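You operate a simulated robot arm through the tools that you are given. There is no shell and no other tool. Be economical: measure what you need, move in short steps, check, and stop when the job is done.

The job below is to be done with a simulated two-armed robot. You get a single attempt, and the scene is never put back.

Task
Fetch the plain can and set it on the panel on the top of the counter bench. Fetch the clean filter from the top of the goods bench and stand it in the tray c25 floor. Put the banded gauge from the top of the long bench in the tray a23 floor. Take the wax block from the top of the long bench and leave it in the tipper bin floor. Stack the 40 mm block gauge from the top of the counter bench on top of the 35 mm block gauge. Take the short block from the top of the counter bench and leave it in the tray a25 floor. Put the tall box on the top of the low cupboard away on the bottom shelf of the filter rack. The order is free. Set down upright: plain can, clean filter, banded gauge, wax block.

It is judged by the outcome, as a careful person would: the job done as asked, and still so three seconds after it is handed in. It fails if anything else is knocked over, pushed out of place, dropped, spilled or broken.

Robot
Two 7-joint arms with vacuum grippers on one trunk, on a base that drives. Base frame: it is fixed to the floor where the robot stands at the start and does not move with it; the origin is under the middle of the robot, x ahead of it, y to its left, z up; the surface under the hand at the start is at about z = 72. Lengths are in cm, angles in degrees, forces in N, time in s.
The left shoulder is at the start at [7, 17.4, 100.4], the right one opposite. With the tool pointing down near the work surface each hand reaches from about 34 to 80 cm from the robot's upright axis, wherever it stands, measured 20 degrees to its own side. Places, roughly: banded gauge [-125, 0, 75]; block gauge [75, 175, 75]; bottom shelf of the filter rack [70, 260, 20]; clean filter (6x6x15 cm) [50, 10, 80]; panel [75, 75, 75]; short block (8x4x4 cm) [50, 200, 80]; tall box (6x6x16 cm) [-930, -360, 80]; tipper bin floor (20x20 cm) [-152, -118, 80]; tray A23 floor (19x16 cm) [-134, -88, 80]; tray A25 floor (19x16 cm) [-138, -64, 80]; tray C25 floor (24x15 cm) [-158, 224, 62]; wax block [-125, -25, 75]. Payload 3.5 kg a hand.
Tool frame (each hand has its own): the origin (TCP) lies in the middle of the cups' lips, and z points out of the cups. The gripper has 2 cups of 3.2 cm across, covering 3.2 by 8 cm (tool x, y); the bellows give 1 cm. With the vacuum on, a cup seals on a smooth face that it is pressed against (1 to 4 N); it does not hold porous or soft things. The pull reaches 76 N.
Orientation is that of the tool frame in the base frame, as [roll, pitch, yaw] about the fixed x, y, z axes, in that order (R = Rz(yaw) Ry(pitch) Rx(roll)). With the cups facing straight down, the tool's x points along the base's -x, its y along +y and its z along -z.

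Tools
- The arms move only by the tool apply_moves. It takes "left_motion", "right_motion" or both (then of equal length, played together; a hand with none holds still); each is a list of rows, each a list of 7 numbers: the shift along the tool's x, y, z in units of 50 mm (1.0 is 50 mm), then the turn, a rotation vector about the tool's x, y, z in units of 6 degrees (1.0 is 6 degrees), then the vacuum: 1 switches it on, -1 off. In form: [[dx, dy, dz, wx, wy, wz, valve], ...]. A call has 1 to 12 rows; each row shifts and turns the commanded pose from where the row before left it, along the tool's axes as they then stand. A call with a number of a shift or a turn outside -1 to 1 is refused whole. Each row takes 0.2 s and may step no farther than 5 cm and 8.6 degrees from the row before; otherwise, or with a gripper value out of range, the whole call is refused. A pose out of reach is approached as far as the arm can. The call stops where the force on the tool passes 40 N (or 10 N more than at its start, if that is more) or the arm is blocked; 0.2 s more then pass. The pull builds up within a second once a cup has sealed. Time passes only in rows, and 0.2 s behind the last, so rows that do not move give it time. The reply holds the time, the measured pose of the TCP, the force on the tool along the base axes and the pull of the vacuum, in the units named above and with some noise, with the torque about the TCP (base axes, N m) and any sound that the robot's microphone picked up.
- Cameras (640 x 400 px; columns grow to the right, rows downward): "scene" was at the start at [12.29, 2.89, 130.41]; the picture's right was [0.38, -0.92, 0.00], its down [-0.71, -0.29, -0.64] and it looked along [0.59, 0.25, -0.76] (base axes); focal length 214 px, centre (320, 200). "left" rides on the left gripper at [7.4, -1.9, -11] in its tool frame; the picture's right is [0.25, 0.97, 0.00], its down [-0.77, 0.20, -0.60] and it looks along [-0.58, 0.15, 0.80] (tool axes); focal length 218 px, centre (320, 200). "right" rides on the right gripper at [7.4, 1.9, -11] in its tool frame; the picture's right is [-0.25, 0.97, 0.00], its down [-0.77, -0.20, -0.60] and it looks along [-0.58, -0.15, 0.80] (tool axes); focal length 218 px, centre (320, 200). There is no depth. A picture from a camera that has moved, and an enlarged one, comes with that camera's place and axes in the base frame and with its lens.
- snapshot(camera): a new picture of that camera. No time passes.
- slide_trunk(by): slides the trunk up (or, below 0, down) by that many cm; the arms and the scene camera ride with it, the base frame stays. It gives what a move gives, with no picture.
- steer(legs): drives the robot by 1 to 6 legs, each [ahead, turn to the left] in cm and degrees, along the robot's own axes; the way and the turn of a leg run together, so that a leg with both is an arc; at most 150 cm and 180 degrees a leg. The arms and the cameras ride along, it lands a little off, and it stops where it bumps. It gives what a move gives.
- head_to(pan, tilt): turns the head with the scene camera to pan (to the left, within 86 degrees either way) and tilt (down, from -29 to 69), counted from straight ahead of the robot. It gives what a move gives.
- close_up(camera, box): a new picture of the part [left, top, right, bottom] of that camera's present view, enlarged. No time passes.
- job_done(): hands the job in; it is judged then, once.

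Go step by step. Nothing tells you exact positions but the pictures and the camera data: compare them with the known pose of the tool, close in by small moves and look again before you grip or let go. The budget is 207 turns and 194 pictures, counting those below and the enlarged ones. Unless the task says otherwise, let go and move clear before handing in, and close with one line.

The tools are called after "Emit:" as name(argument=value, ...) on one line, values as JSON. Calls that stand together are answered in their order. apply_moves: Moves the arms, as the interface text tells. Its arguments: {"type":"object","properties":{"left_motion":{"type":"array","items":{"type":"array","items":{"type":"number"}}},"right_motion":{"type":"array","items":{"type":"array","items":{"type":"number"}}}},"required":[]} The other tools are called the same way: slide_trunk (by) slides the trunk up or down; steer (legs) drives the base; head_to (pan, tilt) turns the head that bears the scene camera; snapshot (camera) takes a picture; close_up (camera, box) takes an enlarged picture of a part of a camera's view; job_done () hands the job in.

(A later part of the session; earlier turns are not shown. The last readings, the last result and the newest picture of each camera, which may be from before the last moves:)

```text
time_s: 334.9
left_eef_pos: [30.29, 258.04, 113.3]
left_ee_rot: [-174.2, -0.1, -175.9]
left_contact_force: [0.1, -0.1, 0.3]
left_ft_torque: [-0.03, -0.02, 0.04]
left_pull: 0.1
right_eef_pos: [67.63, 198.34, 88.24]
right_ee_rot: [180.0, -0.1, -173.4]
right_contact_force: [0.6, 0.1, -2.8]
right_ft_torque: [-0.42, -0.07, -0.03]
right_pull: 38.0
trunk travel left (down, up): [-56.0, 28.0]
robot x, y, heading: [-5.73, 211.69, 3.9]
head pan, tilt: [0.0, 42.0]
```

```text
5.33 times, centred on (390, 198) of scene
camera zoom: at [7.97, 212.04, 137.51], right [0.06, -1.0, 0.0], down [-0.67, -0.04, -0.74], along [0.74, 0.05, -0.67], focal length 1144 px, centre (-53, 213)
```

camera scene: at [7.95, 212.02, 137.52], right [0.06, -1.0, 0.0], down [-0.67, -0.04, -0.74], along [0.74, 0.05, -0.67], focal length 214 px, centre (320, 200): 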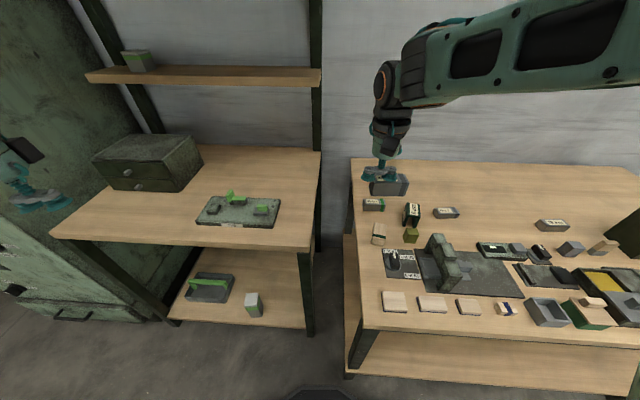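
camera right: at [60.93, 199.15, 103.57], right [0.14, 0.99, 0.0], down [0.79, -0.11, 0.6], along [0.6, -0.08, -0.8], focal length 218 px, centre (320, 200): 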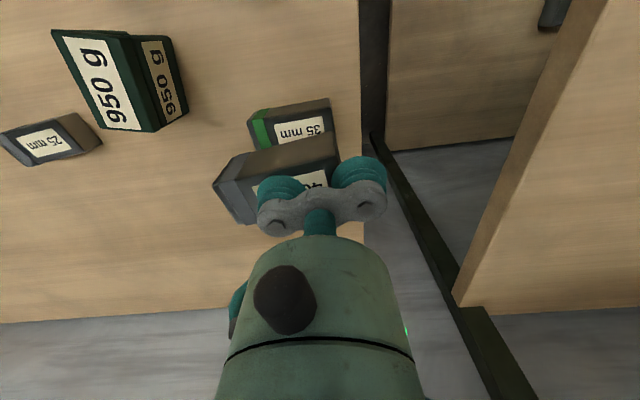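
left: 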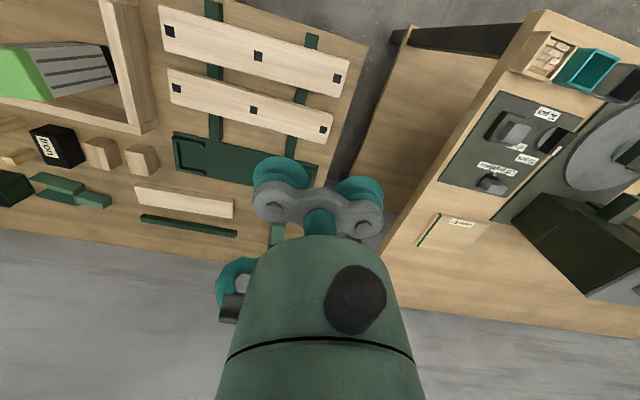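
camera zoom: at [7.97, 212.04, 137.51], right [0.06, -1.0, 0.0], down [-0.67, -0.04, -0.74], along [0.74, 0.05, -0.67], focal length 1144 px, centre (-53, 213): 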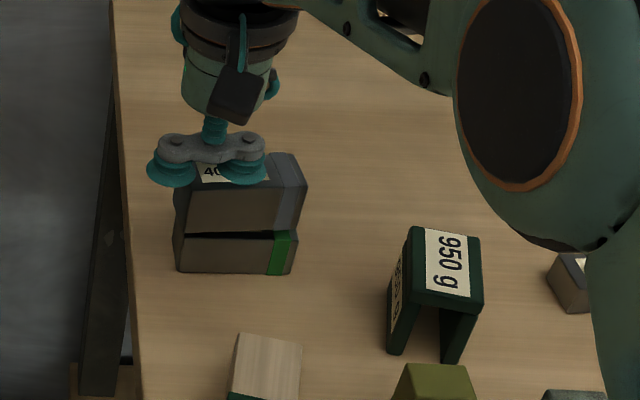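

Well aligned. Final lowering.

Emit:
apply_moves(right_motion=[[0, 0, 0.1, 0, 0, 0, 1], [0, 0, 0, 0, 0, 0, 1], [0, 0, 0.05, 0, 0, 0, 1], [0, 0, 0, 0, 0, 0, 1]])

```text
time_s: 335.9
left_eef_pos: [30.26, 257.94, 113.28]
left_ee_rot: [-174.3, -0.2, -175.9]
left_contact_force: [0.8, 1.0, 0.0]
left_ft_torque: [0.01, 0.02, 0.01]
left_pull: 0.0
right_eef_pos: [67.63, 198.56, 87.51]
right_ee_rot: [180.0, 0.2, -173.4]
right_contact_force: [0.3, -0.4, 5.0]
right_ft_torque: [-0.82, -0.09, 0.02]
right_pull: 38.0
trunk travel left (down, up): [-56.0, 28.0]
robot x, y, heading: [-5.95, 211.29, 3.7]
head pan, tilt: [0.0, 42.0]
```

Emit:
apply_moves(right_motion=[[0, 0, 0.02, 0, 0, 0, 1], [0, 0, 0, 0, 0, 0, -1], [0, 0, 0, 0, 0, 0, -1], [0, 0, 0, 0, 0, 0, -1], [0, 0, 0, 0, 0, 0, -1], [0, 0, -0.06, 0, 0, 0, -1], [0, 0, -0.1, 0, 0, 0, -1], [0, 0, -0.4, 0, 0, 0, -1], [0, 0, -1, 0, 0, 0, -1]])

Emit:
close_up(camera="scene", box=[340, 160, 440, 235])

```text
time_s: 337.9
left_eef_pos: [30.08, 258.0, 113.38]
left_ee_rot: [-174.2, 0.0, -176.1]
left_contact_force: [-0.3, -0.6, -0.2]
left_ft_torque: [-0.05, 0.02, 0.04]
left_pull: 0.0
right_eef_pos: [67.38, 198.19, 95.07]
right_ee_rot: [179.9, 0.0, -173.4]
right_contact_force: [0.3, -0.2, 0.4]
right_ft_torque: [0.0, -0.04, 0.03]
right_pull: 0.1
trunk travel left (down, up): [-56.0, 28.0]
robot x, y, heading: [-5.51, 211.22, 3.3]
head pan, tilt: [0.0, 42.0]
```

```text
5.33 times, centred on (390, 198) of scene
camera zoom: at [7.78, 212.05, 137.53], right [0.06, -1.0, 0.0], down [-0.67, -0.04, -0.74], along [0.74, 0.05, -0.67], focal length 1144 px, centre (-53, 213)
```

zoom: 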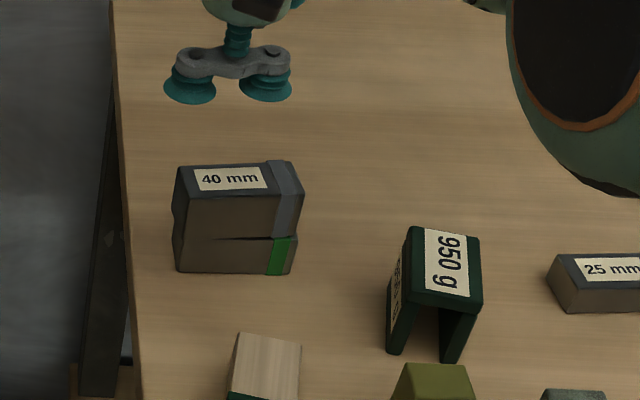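

Stack is good. Now look at the wooden block with green band: retract the hand and view it.

Emit:
apply_moves(right_motion=[[0, 0, -1, 0, 0, 0, -1], [0.9, 0.2, 0, 0, 0, 0, -1], [0.9, 0.2, 0, 0, 0, 0, -1], [0.9, 0.2, 0, 0, 0, 0, -1], [0.5, 0.8, 0, 0, 0, 0, -1], [0, 0.6, 0, 0, 0, 0, -1]])

Emit:
close_up(camera="scene", box=[340, 190, 470, 325])

Emit:
snapshot(camera="right")

```text
time_s: 339.3
left_eef_pos: [30.33, 258.08, 113.32]
left_ee_rot: [-174.2, -0.2, -176.0]
left_contact_force: [1.1, 0.7, -0.4]
left_ft_torque: [0.01, 0.02, -0.03]
left_pull: 0.0
right_eef_pos: [50.44, 206.24, 99.62]
right_ee_rot: [180.0, -0.2, -173.5]
right_contact_force: [0.6, -0.4, 0.0]
right_ft_torque: [-0.01, -0.02, 0.02]
right_pull: 0.1
trunk travel left (down, up): [-56.0, 28.0]
robot x, y, heading: [-5.42, 211.41, 3.8]
head pan, tilt: [0.0, 42.0]
```

```text
2.96 times, centred on (405, 258) of scene
camera zoom: at [8.02, 212.12, 137.51], right [0.06, -1.0, 0.0], down [-0.67, -0.04, -0.74], along [0.74, 0.05, -0.67], focal length 636 px, centre (68, 30)
```

zoom: 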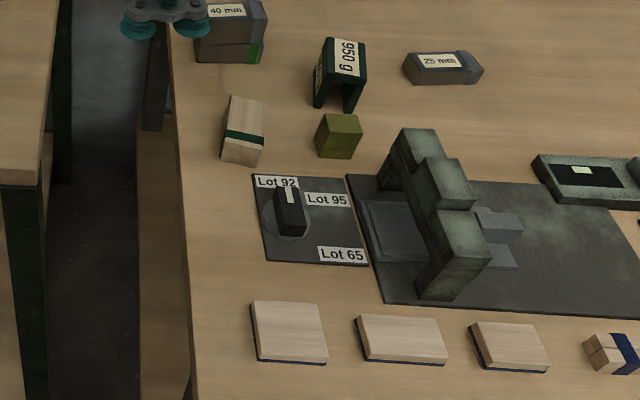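

```text
101 pictures are left
camera right: at [43.04, 207.29, 110.68], right [0.14, 0.99, 0.0], down [0.79, -0.11, 0.6], along [0.6, -0.09, -0.8], focal length 218 px, centre (320, 200)
```

right: 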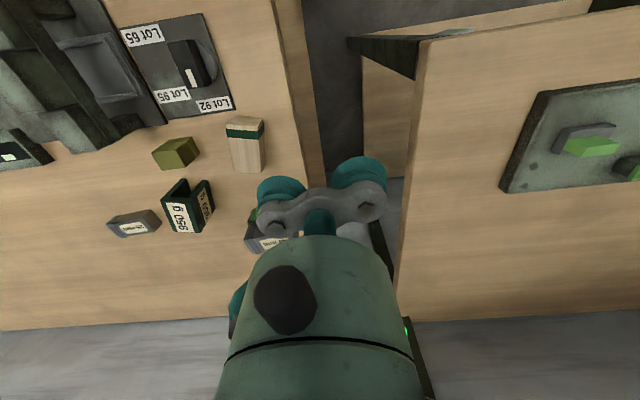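

Emit:
close_up(camera="right", box=[190, 90, 300, 200])

```text
3.64 times, centred on (245, 145) of right
camera zoom: at [43.04, 207.29, 110.68], right [0.14, 0.99, 0.0], down [0.79, -0.11, 0.6], along [0.6, -0.09, -0.8], focal length 794 px, centre (593, 400)
```

zoom: 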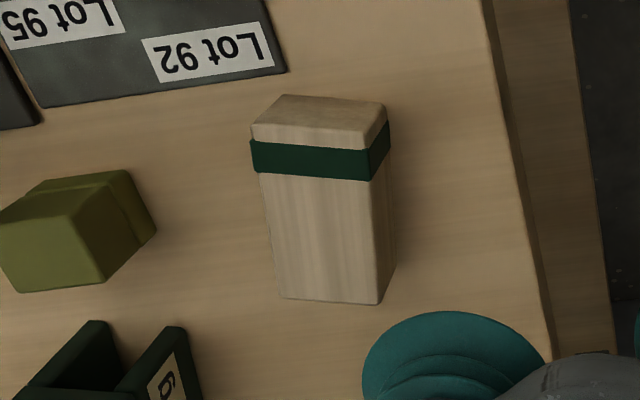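

The wooden green-banded block is the short block: centre ≈ (54.6, 195.1), top ≈ 82.7. I'll bring the −y cup over its centre.

Emit:
apply_moves(right_motion=[[-0.31, -0.91, 0, 0, 0, 0, -1], [-0.31, -0.91, 0, 0, 0, 0, -1], [0, 0, 1, 0, 0, 0, -1], [0, 0, 1, 0, 0, 0, -1], [0, 0, 0.6, 0, 0, 0, -1], [0, 0, 0, 0, 0, 0, -1]])

Emit:
close_up(camera="right", box=[200, 60, 440, 240])

Emit:
close_up(camera="scene", box=[340, 190, 420, 260])

```text
time_s: 340.7
left_eef_pos: [30.19, 258.03, 113.27]
left_ee_rot: [-174.2, -0.1, -176.0]
left_contact_force: [0.1, 0.4, -0.3]
left_ft_torque: [0.03, -0.01, -0.01]
left_pull: 0.0
right_eef_pos: [54.66, 197.69, 87.18]
right_ee_rot: [-179.9, 0.0, -173.4]
right_contact_force: [0.4, -0.2, 0.3]
right_ft_torque: [-0.01, 0.03, 0.01]
right_pull: 0.0
trunk travel left (down, up): [-56.0, 28.0]
robot x, y, heading: [-5.37, 211.63, 3.6]
head pan, tilt: [0.0, 42.0]
```

```text
2.22 times, centred on (320, 150) of right
camera zoom: at [47.22, 198.76, 98.17], right [0.14, 0.99, 0.0], down [0.79, -0.11, 0.6], along [0.6, -0.08, -0.8], focal length 485 px, centre (320, 311)
```

zoom: 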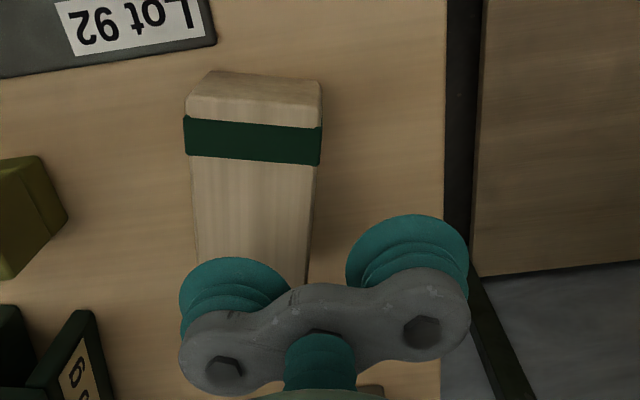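

```text
5.71 times, centred on (380, 225) of scene
camera zoom: at [7.91, 212.05, 137.52], right [0.06, -1.0, 0.0], down [-0.67, -0.04, -0.74], along [0.74, 0.05, -0.67], focal length 1226 px, centre (-23, 57)
```

zoom: 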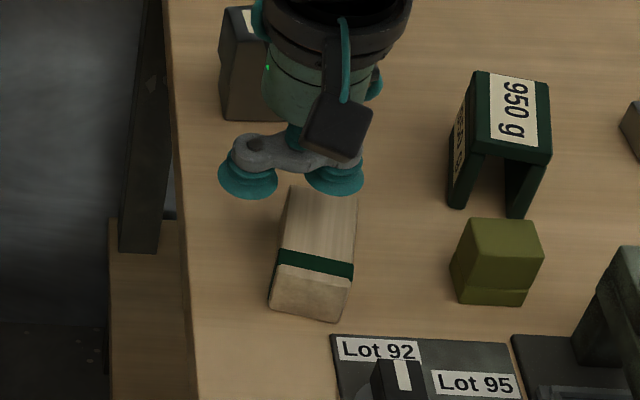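

Aligned well. Descend with vacuum.

Emit:
apply_moves(right_motion=[[0, 0, 0.6, 0, 0, 0, 1], [0, 0, 0.16, 0, 0, 0, 1], [0, 0, 0.06, 0, 0, 0, 1], [0, 0, 0.05, 0, 0, 0, 1], [0, 0, 0, 0, 0, 0, 1], [0, 0, 0, 0, 0, 0, 1]])

```text
time_s: 342.1
left_eef_pos: [30.09, 258.16, 113.3]
left_ee_rot: [-174.2, -0.1, -176.0]
left_contact_force: [0.4, -0.6, -0.1]
left_ft_torque: [0.0, -0.01, -0.03]
left_pull: 0.1
right_eef_pos: [54.62, 198.0, 83.11]
right_ee_rot: [180.0, 0.2, -173.4]
right_contact_force: [10.7, -0.8, 26.9]
right_ft_torque: [-1.17, 0.0, 0.13]
right_pull: 37.2
trunk travel left (down, up): [-56.0, 28.0]
robot x, y, heading: [-5.53, 211.28, 3.5]
head pan, tilt: [0.0, 42.0]
```

Sealed. Lift and retract; then back off from the bench.

Emit:
apply_moves(right_motion=[[0, 0, -0.1, 0, 0, 0, 1], [0, 0, -0.2, 0, 0, 0, 1], [0, 0, -0.5, 0, 0, 0, 1], [0, 0, -1, 0, 0, 0, 1], [0, 0, -1, 0, 0, 0, 1], [0, 0, -1, 0, 0, 0, 1], [0, 0, -1, 0, 0, 0, 1], [0.6, 0, 0, 0, 0, 0, 1], [0, 0, 0, 0, 0, 0, 1]])

Emit:
steer(legs=[[-40, 0]])

Emit:
head_to(pan=-20, tilt=25)

Emit:
snapshot(camera="scene")

```text
time_s: 344.1
left_eef_pos: [30.34, 258.06, 113.24]
left_ee_rot: [-174.3, -0.1, -176.0]
left_contact_force: [-0.4, -0.6, -0.3]
left_ft_torque: [0.01, -0.01, -0.02]
left_pull: 0.1
right_eef_pos: [51.72, 197.55, 106.7]
right_ee_rot: [-179.9, -0.1, -173.4]
right_contact_force: [-0.3, -1.0, -1.0]
right_ft_torque: [-0.88, -0.13, 0.02]
right_pull: 37.7
trunk travel left (down, up): [-56.0, 28.0]
robot x, y, heading: [-5.68, 211.09, 3.7]
head pan, tilt: [0.0, 42.0]
```

```text
time_s: 346.7
left_eef_pos: [-10.69, 255.37, 113.32]
left_ee_rot: [-174.2, -0.2, -176.3]
left_contact_force: [0.5, 0.4, -0.7]
left_ft_torque: [0.02, 0.0, -0.01]
left_pull: 0.1
right_eef_pos: [10.41, 194.88, 106.69]
right_ee_rot: [179.9, 0.0, -173.7]
right_contact_force: [0.6, 0.6, -0.7]
right_ft_torque: [-0.87, -0.11, 0.03]
right_pull: 37.7
trunk travel left (down, up): [-56.0, 28.0]
robot x, y, heading: [-46.64, 209.16, 3.0]
head pan, tilt: [0.0, 42.0]
```

```text
time_s: 347.5
left_eef_pos: [-10.55, 255.48, 113.16]
left_ee_rot: [-174.1, -0.2, -176.4]
left_contact_force: [0.1, 0.0, 0.5]
left_ft_torque: [0.05, -0.01, 0.04]
left_pull: 0.2
right_eef_pos: [10.6, 194.83, 106.69]
right_ee_rot: [-179.9, -0.2, -173.7]
right_contact_force: [0.3, 0.3, 0.2]
right_ft_torque: [-0.87, -0.08, -0.04]
right_pull: 37.5
trunk travel left (down, up): [-56.0, 28.0]
robot x, y, heading: [-46.49, 208.76, 3.0]
head pan, tilt: [-20.0, 25.0]
```

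```text
97 pictures are left
camera scene: at [-32.73, 206.41, 140.14], right [-0.29, -0.96, 0.0], down [-0.41, 0.12, -0.91], along [0.87, -0.26, -0.42], focal length 214 px, centre (320, 200)
```

scene: 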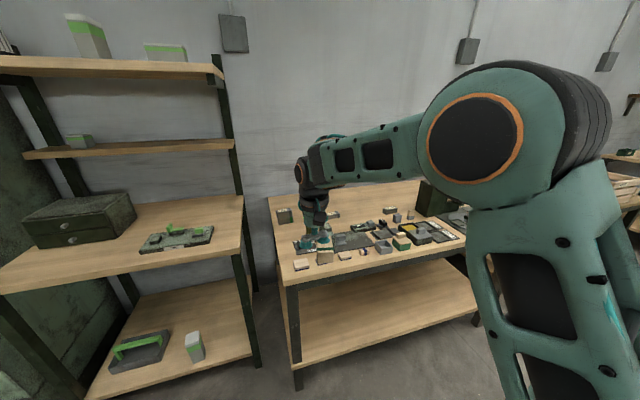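

Short block held (light). Drive south toward the trays on the long bench, pausing near the goods bench to look at its lower shelf for the can.

Emit:
steer(legs=[[0, -93], [100, 0], [85, 0]])

Emit:
head_to(pan=80, tilt=40)

Emit:
snapshot(camera="scene")

Emit:
head_to(pan=-70, tilt=40)

Emit:
snapshot(camera="scene")

```text
time_s: 360.7
left_eef_pos: [-8.56, -14.12, 113.31]
left_ee_rot: [-174.2, -0.2, 88.5]
left_contact_force: [0.2, -0.5, 0.0]
left_ft_torque: [-0.01, -0.01, 0.0]
left_pull: 0.0
right_eef_pos: [-70.72, -29.86, 106.72]
right_ee_rot: [-180.0, 0.0, 91.0]
right_contact_force: [-0.2, 0.5, 0.4]
right_ft_torque: [-0.05, 0.89, 0.05]
right_pull: 38.1
trunk travel left (down, up): [-56.0, 28.0]
robot x, y, heading: [-51.48, 25.9, -92.0]
head pan, tilt: [-20.0, 25.0]
```

```text
time_s: 362.5
left_eef_pos: [-8.49, -14.2, 113.17]
left_ee_rot: [-174.1, -0.1, 88.5]
left_contact_force: [0.1, -0.1, 0.0]
left_ft_torque: [0.01, -0.02, 0.0]
left_pull: 0.1
right_eef_pos: [-70.69, -29.83, 106.71]
right_ee_rot: [-180.0, -0.1, 91.0]
right_contact_force: [-1.5, 0.2, 0.1]
right_ft_torque: [-0.03, 0.93, 0.01]
right_pull: 37.7
trunk travel left (down, up): [-56.0, 28.0]
robot x, y, heading: [-51.75, 25.83, -91.7]
head pan, tilt: [80.0, 40.0]
```

```text
96 pictures are left
camera scene: at [-43.23, 19.02, 137.81], right [-0.21, -0.98, 0.0], down [-0.63, 0.13, -0.77], along [0.75, -0.16, -0.64], focal length 214 px, centre (320, 200)
```

scene: 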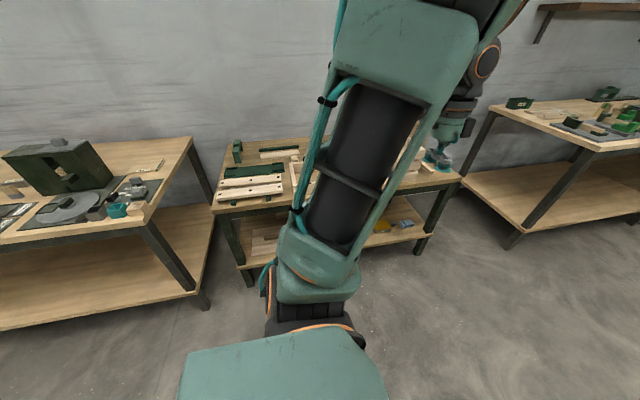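

```text
time_s: 364.8
left_eef_pos: [-8.57, -14.3, 113.27]
left_ee_rot: [-174.2, 0.0, 88.6]
left_contact_force: [0.3, -0.3, 0.3]
left_ft_torque: [-0.01, -0.02, -0.04]
left_pull: 0.0
right_eef_pos: [-70.72, -29.85, 106.77]
right_ee_rot: [180.0, 0.0, 91.0]
right_contact_force: [0.0, -0.3, -0.2]
right_ft_torque: [-0.03, 0.91, 0.0]
right_pull: 38.1
trunk travel left (down, up): [-56.0, 28.0]
robot x, y, heading: [-51.35, 25.62, -92.2]
head pan, tilt: [-70.0, 40.0]
```

```text
95 pictures are left
camera scene: at [-59.63, 18.15, 137.81], right [-0.31, 0.95, 0.0], down [0.61, 0.2, -0.77], along [-0.73, -0.24, -0.64], focal length 214 px, centre (320, 200)
```

scene: 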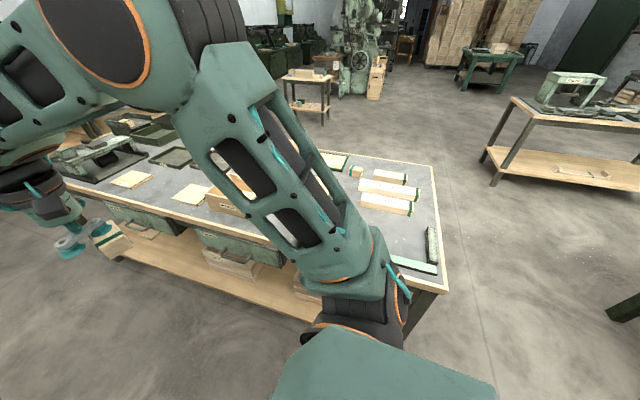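

Continue to y≈−62 and face west toward the trays.

Emit:
steer(legs=[[0, 2], [92, 0], [0, -90]])

Emit:
head_to(pan=0, tilt=42)

Emit:
snapshot(camera="scene")

```text
time_s: 373.9
left_eef_pos: [-91.05, -109.48, 113.28]
left_ee_rot: [-174.1, -0.1, -0.5]
left_contact_force: [-0.4, 1.2, -0.3]
left_ft_torque: [0.0, -0.03, -0.01]
left_pull: 0.0
right_eef_pos: [-107.7, -47.68, 106.74]
right_ee_rot: [180.0, -0.1, 2.1]
right_contact_force: [0.1, 0.8, -0.2]
right_ft_torque: [0.91, 0.04, 0.02]
right_pull: 37.5
trunk travel left (down, up): [-56.0, 28.0]
robot x, y, heading: [-51.99, -65.72, 179.2]
head pan, tilt: [-70.0, 40.0]
```

```text
time_s: 375.3
left_eef_pos: [-91.08, -109.47, 113.35]
left_ee_rot: [-174.2, -0.2, -0.5]
left_contact_force: [0.2, 0.0, -0.3]
left_ft_torque: [0.04, -0.03, 0.01]
left_pull: 0.1
right_eef_pos: [-107.67, -47.67, 106.85]
right_ee_rot: [179.9, 0.0, 2.1]
right_contact_force: [-1.0, 0.5, -0.4]
right_ft_torque: [0.91, 0.02, 0.01]
right_pull: 38.2
trunk travel left (down, up): [-56.0, 28.0]
robot x, y, heading: [-51.24, -65.82, 179.1]
head pan, tilt: [0.0, 42.0]
```

```text
94 pictures are left
camera scene: at [-64.89, -65.59, 137.52], right [0.02, 1.0, 0.0], down [0.67, -0.01, -0.74], along [-0.74, 0.01, -0.67], focal length 214 px, centre (320, 200)
```

scene: 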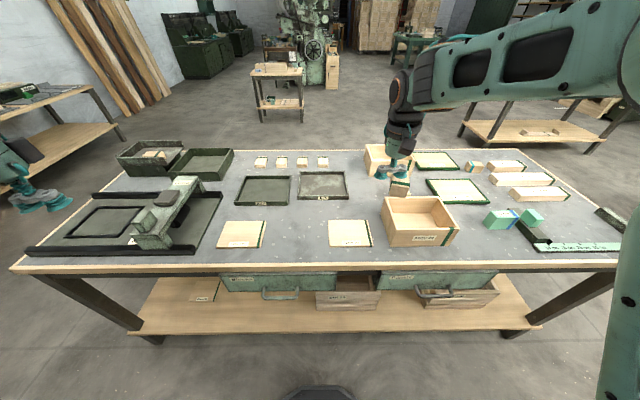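

Trays A23 (left) and A25 (right) and the empty tipper bin are visible. Close-ups to confirm labels and find the wax block.

Emit:
close_up(camera="scene", box=[180, 140, 380, 255])

Emit:
close_up(camera="scene", box=[360, 140, 640, 260])

```text
3.20 times, centred on (280, 198) of scene
camera zoom: at [-64.89, -65.59, 137.52], right [0.02, 1.0, 0.0], down [0.67, -0.01, -0.74], along [-0.74, 0.01, -0.67], focal length 686 px, centre (448, 208)
```

zoom: 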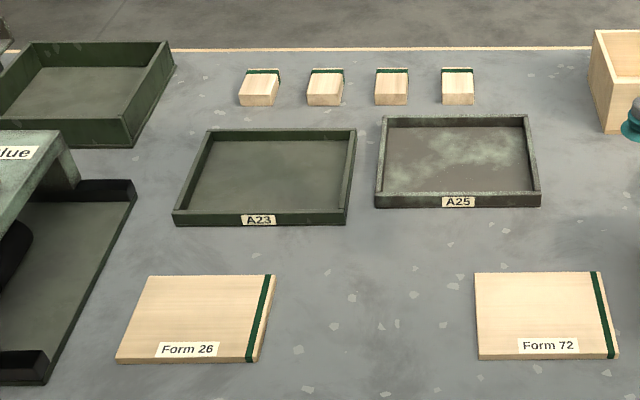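

```text
2.29 times, centred on (500, 200) of scene
camera zoom: at [-64.89, -65.59, 137.52], right [0.02, 1.0, 0.0], down [0.67, -0.01, -0.74], along [-0.74, 0.01, -0.67], focal length 490 px, centre (-91, 200)
```

zoom: 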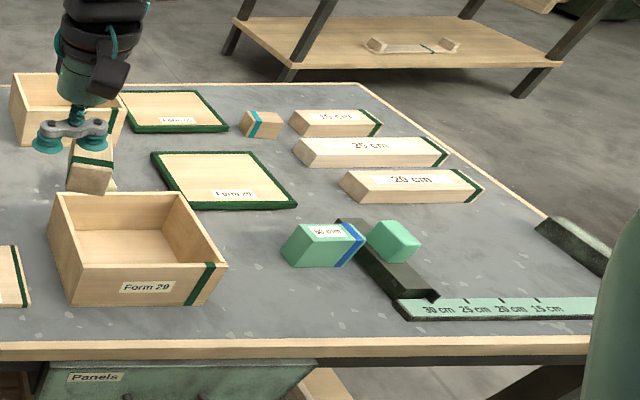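

Trays A23/A25 confirmed. Drive closer and place the short block in A25 (centre ≈ (−138, −64), floor z≈80).

Emit:
steer(legs=[[16, 0]])

Emit:
apply_moves(right_motion=[[-0.6, 0.78, 0, 0, 0, 0, 1], [-0.6, 0.78, 0, 0, 0, 0, 1], [-0.6, 0.78, 0, 0, 0, 0, 1], [-0.5, 0.78, 0, 0, 0, 0, 1], [0, 0.75, 0, 0, 0, 0, 1], [0, 0, 1, 0, 0, 0, 1], [0, 0, 0.8, 0, 0, 0, 1], [0, 0, 0, 0, 0, 0, 1]])

Emit:
snapshot(camera="scene")

Emit:
snapshot(camera="right")

```text
time_s: 376.7
left_eef_pos: [-106.85, -109.36, 113.31]
left_ee_rot: [-174.1, 0.0, -0.3]
left_contact_force: [0.9, 0.1, -0.4]
left_ft_torque: [-0.02, -0.03, 0.02]
left_pull: 0.0
right_eef_pos: [-123.66, -47.62, 106.85]
right_ee_rot: [-179.9, 0.0, 2.4]
right_contact_force: [0.0, 0.4, -1.0]
right_ft_torque: [0.9, 0.07, 0.0]
right_pull: 38.1
trunk travel left (down, up): [-56.0, 28.0]
robot x, y, heading: [-67.33, -65.39, 179.1]
head pan, tilt: [0.0, 42.0]
```

```text
time_s: 378.5
left_eef_pos: [-106.76, -109.25, 113.18]
left_ee_rot: [-174.2, -0.2, -0.3]
left_contact_force: [-0.9, 0.5, -0.2]
left_ft_torque: [0.03, -0.02, -0.04]
left_pull: 0.1
right_eef_pos: [-134.32, -67.36, 97.58]
right_ee_rot: [179.9, 0.0, 2.3]
right_contact_force: [-1.4, -0.3, -1.0]
right_ft_torque: [0.92, 0.04, 0.0]
right_pull: 38.0
trunk travel left (down, up): [-56.0, 28.0]
robot x, y, heading: [-67.45, -65.45, 178.9]
head pan, tilt: [0.0, 42.0]
```

```text
91 pictures are left
camera scene: at [-80.69, -65.41, 137.53], right [0.01, 1.0, 0.0], down [0.67, -0.01, -0.74], along [-0.74, 0.01, -0.67], focal length 214 px, centre (320, 200)
```

scene: 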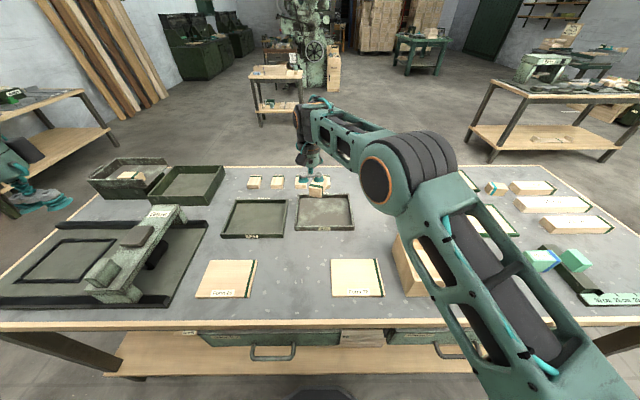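

```text
90 pictures are left
camera right: at [-126.84, -68.99, 108.65], right [-0.21, -0.98, 0.0], down [-0.78, 0.17, 0.6], along [-0.59, 0.13, -0.8], focal length 218 px, centre (320, 200)
```

right: 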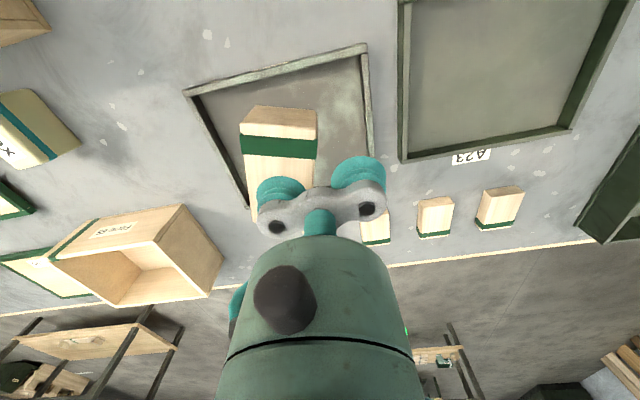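

Tray A25 spans x −129…−146, y −53…−73. Shift slightly to centre and lower.

Emit:
apply_moves(right_motion=[[-0.35, -0.3, 0, 0, 0, 0, 1], [0, 0, 1, 0, 0, 0, 1], [0, 0, 1, 0, 0, 0, 1], [0, 0, 0.4, 0, 0, 0, 1], [0, 0, 0, 0, 0, 0, 1]])

Emit:
close_up(camera="scene", box=[260, 150, 380, 240])

```text
time_s: 379.7
left_eef_pos: [-106.91, -109.3, 113.15]
left_ee_rot: [-174.2, 0.0, -0.3]
left_contact_force: [0.3, -0.5, 0.4]
left_ft_torque: [0.01, 0.0, 0.03]
left_pull: 0.0
right_eef_pos: [-136.31, -65.83, 85.61]
right_ee_rot: [-180.0, 0.0, 2.3]
right_contact_force: [-0.4, 0.5, -0.7]
right_ft_torque: [0.89, 0.02, 0.0]
right_pull: 37.7
trunk travel left (down, up): [-56.0, 28.0]
robot x, y, heading: [-67.68, -65.63, 179.1]
head pan, tilt: [0.0, 42.0]
```

```text
4.44 times, centred on (320, 195) of scene
camera zoom: at [-80.76, -65.43, 137.52], right [0.01, 1.0, 0.0], down [0.67, -0.01, -0.74], along [-0.74, 0.01, -0.67], focal length 953 px, centre (320, 222)
```

zoom: 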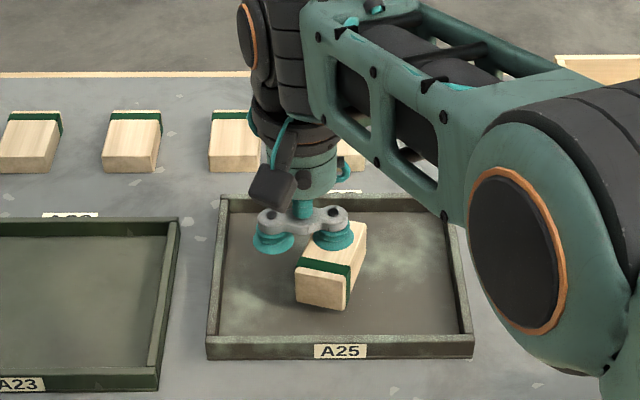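

Emit:
apply_moves(right_motion=[[0, 0, 0.25, 0, 0, 0, 1], [0, 0, 0.1, 0, 0, 0, 1], [0, 0, 0.06, 0, 0, 0, 1], [0, 0, 0, 0, 0, 0, 1]])

Emit:
close_up(camera="scene", box=[260, 150, 380, 240])

```text
time_s: 380.7
left_eef_pos: [-106.73, -109.38, 113.3]
left_ee_rot: [-174.2, 0.0, -0.3]
left_contact_force: [0.0, -0.1, -0.5]
left_ft_torque: [0.0, 0.0, -0.02]
left_pull: 0.0
right_eef_pos: [-136.36, -65.9, 83.84]
right_ee_rot: [180.0, 0.2, 2.3]
right_contact_force: [-5.0, -1.9, 12.6]
right_ft_torque: [0.97, -0.09, -0.01]
right_pull: 37.5
trunk travel left (down, up): [-56.0, 28.0]
robot x, y, heading: [-67.31, -65.63, 179.3]
head pan, tilt: [0.0, 42.0]
```

```text
4.44 times, centred on (320, 195) of scene
camera zoom: at [-80.65, -65.44, 137.55], right [0.01, 1.0, 0.0], down [0.67, -0.01, -0.74], along [-0.74, 0.01, -0.67], focal length 953 px, centre (320, 222)
```

zoom: 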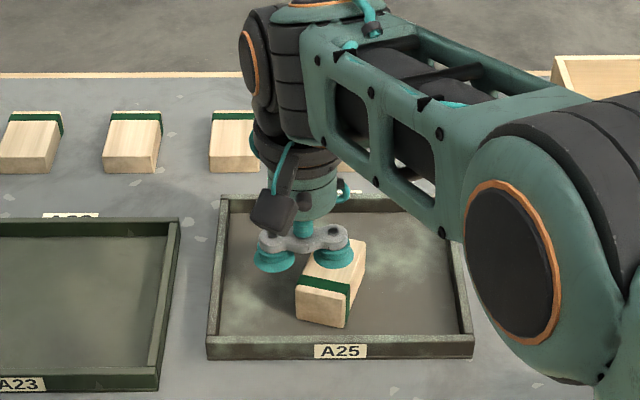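

Landed in A25. Vent, rise and retract.

Emit:
apply_moves(right_motion=[[0, 0, 0, 0, 0, 0, -1], [0, 0, 0, 0, 0, 0, -1], [0, 0, 0, 0, 0, 0, -1], [0, 0, 0, 0, 0, 0, -1], [0, 0, -0.06, 0, 0, 0, -1], [0, 0, -0.2, 0, 0, 0, -1], [0, 0, -1, 0, 0, 0, -1], [0, 0, -1, 0, 0, 0, -1], [0, 0, -1, 0, 0, 0, -1], [0, 0, -1, 0, 0, 0, -1]])

Emit:
apply_moves(right_motion=[[0.9, -0.4, 0, 0, 0, 0, -1], [0.9, -0.4, 0, 0, 0, 0, -1], [0.9, -0.4, 0, 0, 0, 0, -1], [0, -0.9, 0, 0, 0, 0, -1], [0, -0.9, 0, 0, 0, 0, -1]])

Emit:
snapshot(camera="scene")

Emit:
snapshot(camera="right")

```text
time_s: 382.9
left_eef_pos: [-106.88, -109.3, 113.26]
left_ee_rot: [-174.2, -0.1, -0.3]
left_contact_force: [0.2, 0.5, -0.4]
left_ft_torque: [0.02, 0.0, 0.0]
left_pull: 0.0
right_eef_pos: [-136.38, -66.03, 105.23]
right_ee_rot: [-180.0, -0.1, 2.4]
right_contact_force: [0.6, 0.3, -0.3]
right_ft_torque: [0.01, 0.0, 0.0]
right_pull: 0.1
trunk travel left (down, up): [-56.0, 28.0]
robot x, y, heading: [-67.54, -65.25, 179.1]
head pan, tilt: [0.0, 42.0]
```

```text
time_s: 384.1
left_eef_pos: [-106.81, -109.21, 113.51]
left_ee_rot: [-174.3, -0.1, -0.4]
left_contact_force: [1.1, 0.5, -0.1]
left_ft_torque: [0.01, 0.0, 0.01]
left_pull: 0.0
right_eef_pos: [-123.45, -50.31, 104.97]
right_ee_rot: [-180.0, 0.1, 2.3]
right_contact_force: [0.0, 0.1, 0.2]
right_ft_torque: [0.01, -0.03, 0.0]
right_pull: 0.0
trunk travel left (down, up): [-56.0, 28.0]
robot x, y, heading: [-67.44, -65.19, 179.4]
head pan, tilt: [0.0, 42.0]
```

```text
87 pictures are left
camera scene: at [-80.79, -65.22, 137.51], right [0.01, 1.0, 0.0], down [0.67, -0.01, -0.74], along [-0.74, 0.01, -0.67], focal length 214 px, centre (320, 200)
```

scene: 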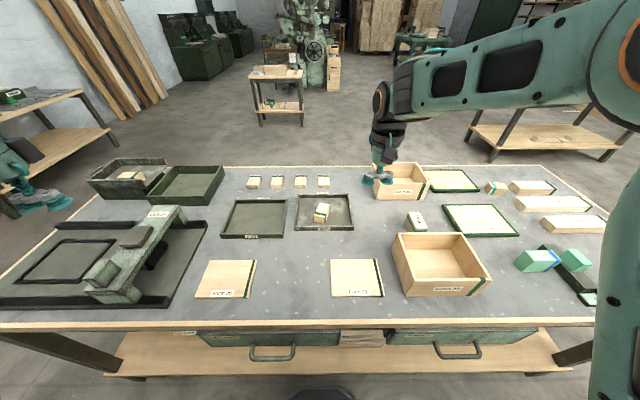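

```text
86 pictures are left
camera right: at [-116.07, -51.95, 115.96], right [-0.21, -0.98, 0.0], down [-0.78, 0.17, 0.6], along [-0.59, 0.13, -0.8], focal length 218 px, centre (320, 200)
```

right: 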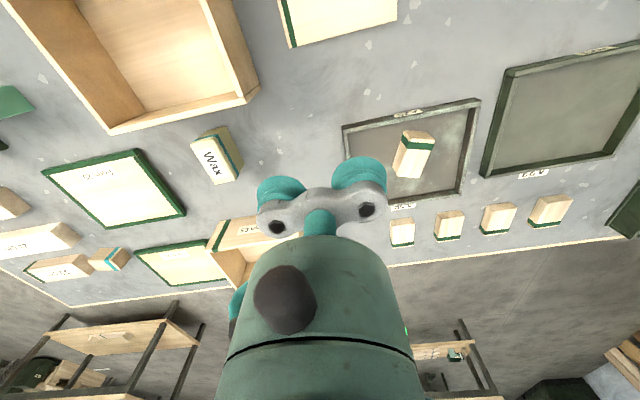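

The wax block (labelled "Wax") is behind the Form 29 box. Close-ups.

Emit:
close_up(camera="right", box=[160, 100, 280, 210])

Emit:
close_up(camera="scene", box=[370, 190, 470, 260])

```text
3.64 times, centred on (220, 155) of right
camera zoom: at [-116.07, -51.95, 115.96], right [-0.21, -0.98, 0.0], down [-0.78, 0.17, 0.6], along [-0.59, 0.13, -0.8], focal length 794 px, centre (684, 364)
```

zoom: 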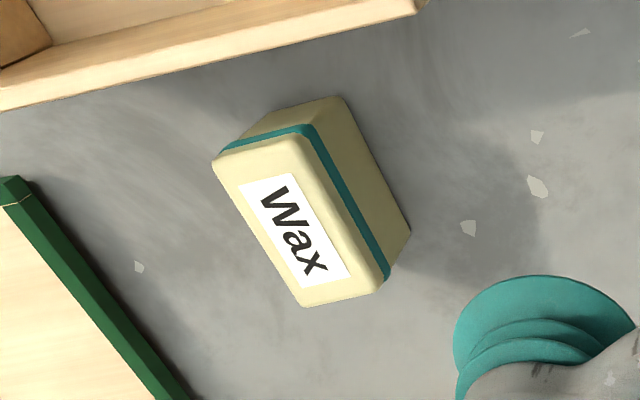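

```text
5.71 times, centred on (420, 225) of scene
camera zoom: at [-80.79, -65.22, 137.51], right [0.01, 1.0, 0.0], down [0.67, -0.01, -0.74], along [-0.74, 0.01, -0.67], focal length 1226 px, centre (-251, 57)
```

zoom: 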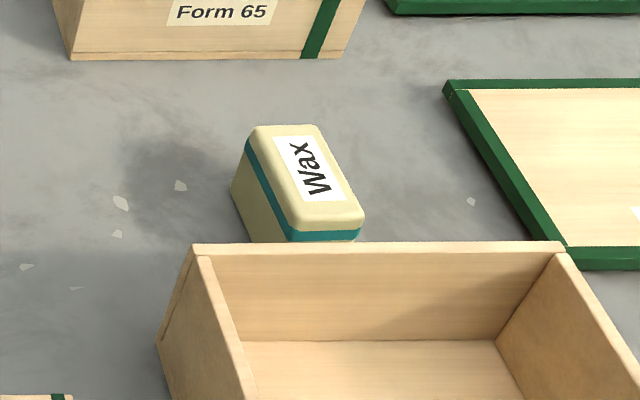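

Wax block top: centre ≈ (−128.8, −31.7), z≈83.7, long axis along x. Move one cup above it.

Emit:
apply_moves(right_motion=[[-0.23, -0.82, 0, 0, 0, 0, -1], [-0.23, -0.82, 0, 0, 0, 0, -1], [-0.23, -0.82, 0, 0, 0, 0, -1], [-0.23, -0.82, 0, 0, 0, 0, -1], [0, 0, 1, 0, 0, 0, -1], [0, 0, 1, 0, 0, 0, -1], [0, 0, 1, 0, 0, 0, -1], [0, 0, 0.4, 0, 0, 0, -1], [0, 0, 0, 0, 0, 0, -1]])

Emit:
close_up(camera="right", box=[200, 60, 440, 240])

Emit:
close_up(camera="scene", box=[370, 190, 470, 260])

```text
time_s: 386.1
left_eef_pos: [-106.79, -109.35, 113.24]
left_ee_rot: [-174.3, -0.1, -0.3]
left_contact_force: [0.1, -0.5, 0.4]
left_ft_torque: [-0.01, 0.04, 0.02]
left_pull: 0.1
right_eef_pos: [-128.68, -34.09, 87.95]
right_ee_rot: [-179.9, 0.0, 2.4]
right_contact_force: [-0.9, -0.2, -0.2]
right_ft_torque: [-0.01, -0.01, 0.0]
right_pull: 0.0
trunk travel left (down, up): [-56.0, 28.0]
robot x, y, heading: [-67.44, -65.66, 179.0]
head pan, tilt: [0.0, 42.0]
```

```text
2.22 times, centred on (320, 150) of right
camera zoom: at [-121.08, -35.77, 98.96], right [-0.21, -0.98, 0.0], down [-0.78, 0.17, 0.6], along [-0.59, 0.13, -0.8], focal length 485 px, centre (320, 311)
```

zoom: 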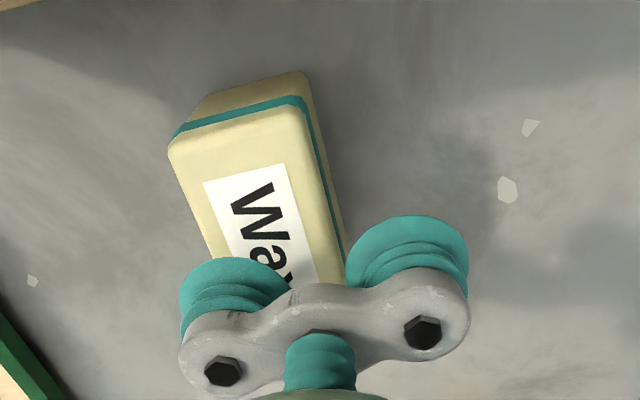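

```text
5.71 times, centred on (420, 225) of scene
camera zoom: at [-80.76, -65.38, 137.52], right [0.01, 1.0, 0.0], down [0.67, -0.01, -0.74], along [-0.74, 0.01, -0.67], focal length 1226 px, centre (-251, 57)
```

zoom: 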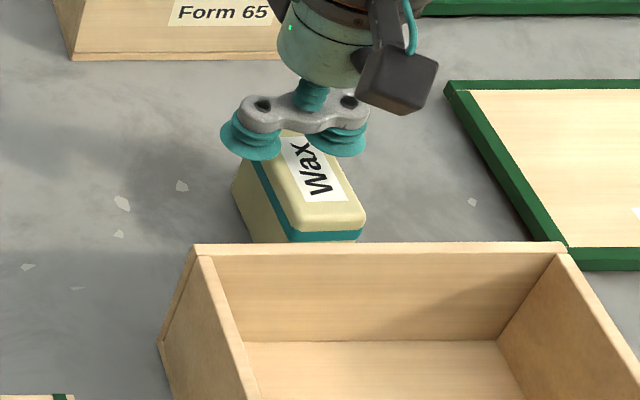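

Shift 0.4 cm and descend with vacuum.

Emit:
apply_moves(right_motion=[[0, 0.08, 0.2, 0, 0, 0, 1], [0, 0, 0.5, 0, 0, 0, 1], [0, 0, 0.1, 0, 0, 0, 1], [0, 0, 0.06, 0, 0, 0, 1], [0, 0, 0.03, 0, 0, 0, 1], [0, 0, 0, 0, 0, 0, 1], [0, 0, 0, 0, 0, 0, 1]])

Emit:
close_up(camera="scene", box=[370, 190, 470, 260])

```text
time_s: 386.9
left_eef_pos: [-106.6, -109.5, 113.44]
left_ee_rot: [-174.2, 0.0, -0.4]
left_contact_force: [0.4, 0.1, 0.9]
left_ft_torque: [-0.02, 0.04, -0.02]
left_pull: 0.1
right_eef_pos: [-128.69, -34.61, 84.69]
right_ee_rot: [-179.9, 0.7, 2.3]
right_contact_force: [1.4, -1.4, 18.8]
right_ft_torque: [0.78, -0.17, -0.02]
right_pull: 37.6
trunk travel left (down, up): [-56.0, 28.0]
robot x, y, heading: [-67.26, -65.59, 179.1]
head pan, tilt: [0.0, 42.0]
stopped in row 4 (right hand): the force on the tool passed its limit at 51 N (the readings are from after the stop); the commanded pose is now the measured one
```

```text
5.71 times, centred on (420, 225) of scene
camera zoom: at [-80.45, -65.53, 137.55], right [0.01, 1.0, 0.0], down [0.67, -0.01, -0.74], along [-0.74, 0.01, -0.67], focal length 1226 px, centre (-251, 57)
```

zoom: 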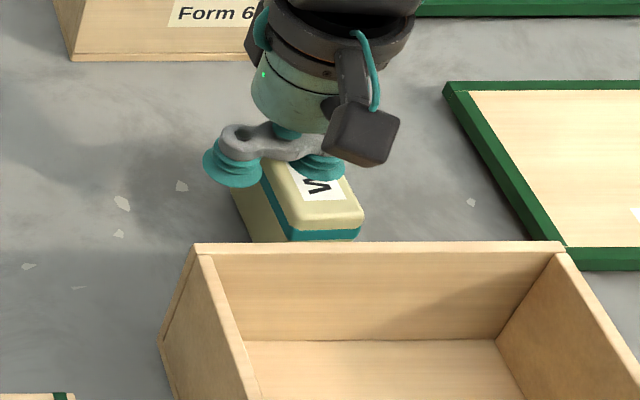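

Sealed (contact was at ≈84.9). Lift it.

Emit:
apply_moves(right_motion=[[0, 0, -0.1, 0, 0, 0, 1], [0, 0, -0.2, 0, 0, 0, 1], [0, 0, -0.5, 0, 0, 0, 1], [0, 0, -1, 0, 0, 0, 1], [0, 0, -1, 0, 0, 0, 1], [0, 0, -1, 0, 0, 0, 1], [0, 0, -0.8, 0, 0, 0, 1], [0.8, 0, 0, 0, 0, 0, 1], [0.8, 0, 0, 0, 0, 0, 1], [0, 0, 0, 0, 0, 0, 1]])

Emit:
snapshot(camera="scene")

```text
time_s: 389.1
left_eef_pos: [-106.99, -109.21, 113.16]
left_ee_rot: [-174.1, -0.2, -0.3]
left_contact_force: [-0.1, 0.0, -0.4]
left_ft_torque: [-0.02, 0.02, 0.01]
left_pull: 0.1
right_eef_pos: [-120.57, -34.17, 107.06]
right_ee_rot: [-179.9, 0.3, 2.3]
right_contact_force: [-0.9, 0.4, -1.1]
right_ft_torque: [0.92, 0.04, 0.03]
right_pull: 38.1
trunk travel left (down, up): [-56.0, 28.0]
robot x, y, heading: [-67.63, -65.75, 179.2]
head pan, tilt: [0.0, 42.0]
```

```text
80 pictures are left
camera scene: at [-80.95, -65.4, 137.5], right [0.01, 1.0, 0.0], down [0.67, -0.01, -0.74], along [-0.74, 0.01, -0.67], focal length 214 px, centre (320, 200)
```

scene: 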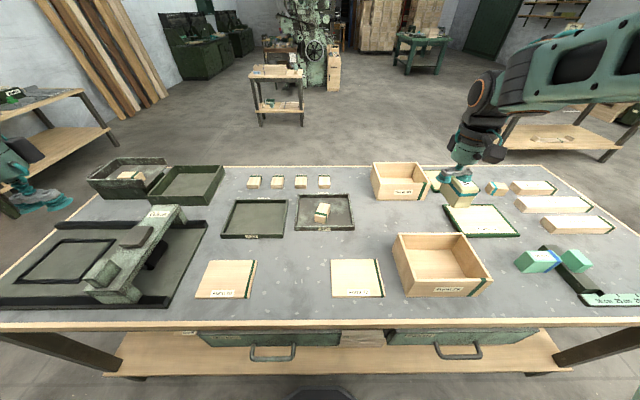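

Next, the banded gauge with the left hand. Shift north so the left arm faces it.

Emit:
steer(legs=[[-20, 0], [0, -89], [78, 0], [0, 90], [16, 0]])

Emit:
snapshot(camera="scene")

Emit:
snapshot(camera="left")

```text
time_s: 403.2
left_eef_pos: [-101.93, -30.49, 113.35]
left_ee_rot: [-174.1, 0.0, -0.8]
left_contact_force: [-0.5, -0.8, 0.1]
left_ft_torque: [0.01, -0.03, 0.01]
left_pull: 0.0
right_eef_pos: [-114.85, 44.68, 107.22]
right_ee_rot: [-179.9, 0.6, 1.8]
right_contact_force: [0.4, 0.4, -1.2]
right_ft_torque: [0.9, 0.04, 0.01]
right_pull: 37.7
trunk travel left (down, up): [-56.0, 28.0]
robot x, y, heading: [-62.3, 12.73, 178.4]
head pan, tilt: [0.0, 42.0]
```

```text
79 pictures are left
camera scene: at [-75.55, 13.17, 137.52], right [0.02, 1.0, 0.0], down [0.67, -0.01, -0.74], along [-0.74, 0.02, -0.67], focal length 214 px, centre (320, 200)
```

scene: 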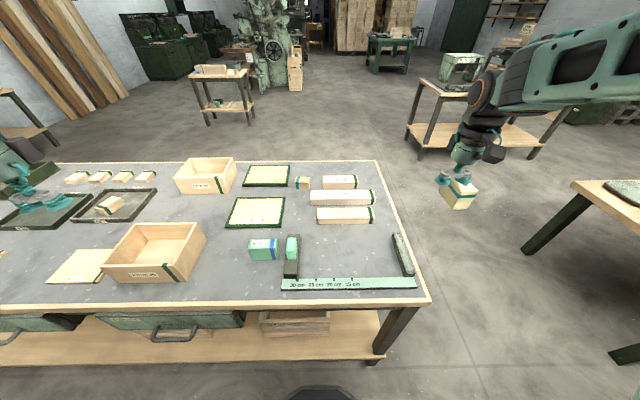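

```text
78 pictures are left
camera left: at [-94.6, -29.74, 124.41], right [0.24, -0.97, -0.1], down [-0.78, -0.25, 0.58], along [-0.58, -0.06, -0.81], focal length 218 px, centre (320, 200)
```

left: 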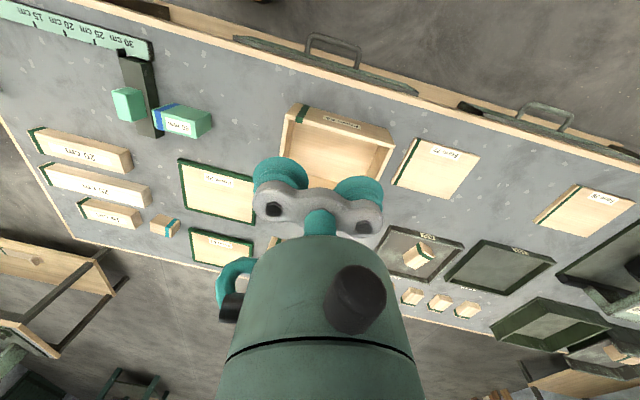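

Emit:
close_up(camera="scene", box=[220, 210, 330, 290])

Emit:
close_up(camera="left", box=[90, 70, 240, 160])

```text
5.00 times, centred on (275, 250) of scene
camera zoom: at [-75.55, 13.17, 137.52], right [0.02, 1.0, 0.0], down [0.67, -0.01, -0.74], along [-0.74, 0.02, -0.67], focal length 1072 px, centre (545, -50)
```

zoom: 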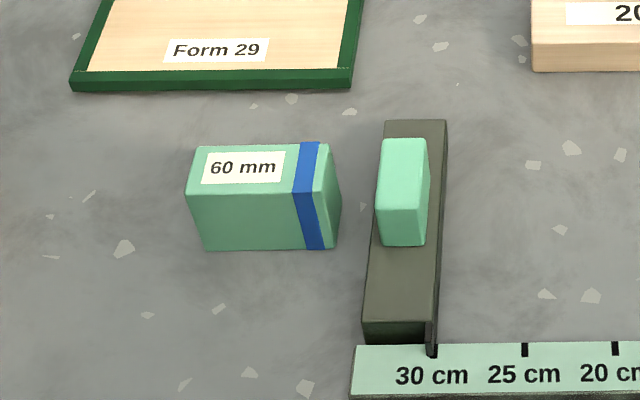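

```text
4.27 times, centred on (165, 115) of left
camera zoom: at [-94.6, -29.74, 124.41], right [0.24, -0.97, -0.1], down [-0.78, -0.25, 0.58], along [-0.58, -0.06, -0.81], focal length 931 px, centre (981, 563)
```

zoom: 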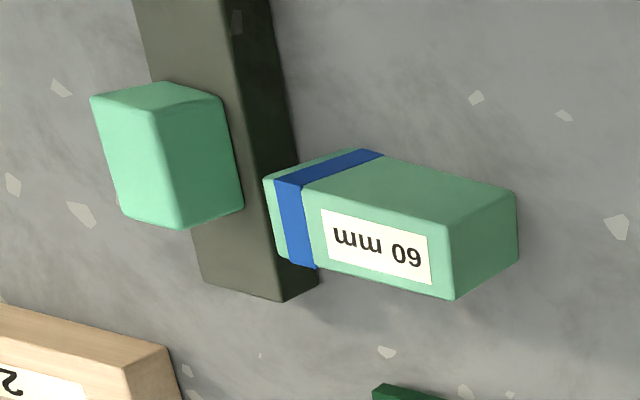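

The banded gauge (60 mm, blue band) top is ≈ (−113.7, −2.5, 86). Level the left tool and bring it above.

Emit:
apply_moves(left_motion=[[0, 0, 0, -1, 0, 0, -1], [-0.405, -0.847, 0, 0, 0, 0, -1], [-0.405, -0.847, 0, 0, 0, 0, -1], [-0.405, -0.847, 0, 0, 0, 0, -1], [-0.405, -0.847, 0, 0, 0, 0, -1], [-0.405, -0.847, 0, 0, 0, 0, -1], [-0.405, -0.847, 0, 0, 0, 0, -1], [0, 0, 1, 0, 0, 0, -1], [0, 0, 1, 0, 0, 0, -1], [0, 0, 1, 0, 0, 0, -1], [0, 0, 1, 0, 0, 0, -1], [0, 0, 0, 0, 0, 0, -1]])

Emit:
close_up(camera="left", box=[200, 60, 440, 240])

Emit:
close_up(camera="scene", box=[220, 210, 330, 290])

```text
time_s: 405.8
left_eef_pos: [-113.68, -5.08, 93.23]
left_ee_rot: [179.7, 0.0, -0.7]
left_contact_force: [0.0, 1.0, -0.4]
left_ft_torque: [0.0, 0.0, -0.02]
left_pull: 0.0
right_eef_pos: [-114.94, 44.63, 107.22]
right_ee_rot: [-179.9, 0.5, 2.0]
right_contact_force: [0.8, -0.5, -1.3]
right_ft_torque: [0.92, 0.05, 0.03]
right_pull: 37.7
trunk travel left (down, up): [-56.0, 28.0]
robot x, y, heading: [-62.08, 12.83, 178.8]
head pan, tilt: [0.0, 42.0]
```

```text
2.22 times, centred on (320, 150) of left
camera zoom: at [-106.32, -3.08, 104.18], right [0.24, -0.97, 0.0], down [-0.77, -0.19, 0.6], along [-0.59, -0.15, -0.8], focal length 485 px, centre (320, 311)
```

zoom: 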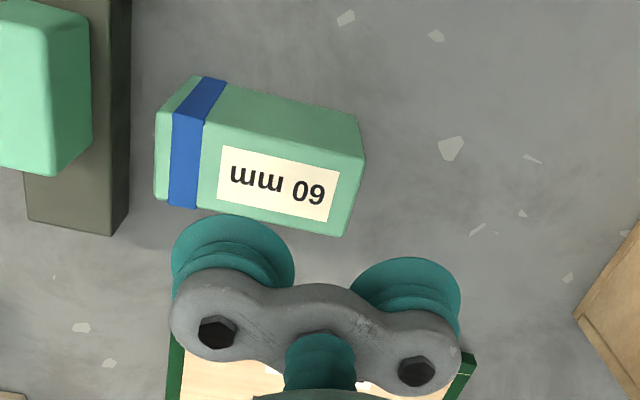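

```text
5.00 times, centred on (275, 250) of scene
camera zoom: at [-75.46, 13.21, 137.53], right [0.02, 1.0, 0.0], down [0.67, -0.01, -0.74], along [-0.74, 0.02, -0.67], focal length 1072 px, centre (545, -50)
```

zoom: 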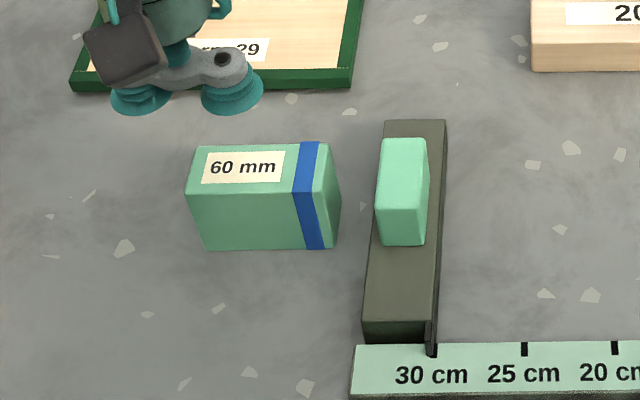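

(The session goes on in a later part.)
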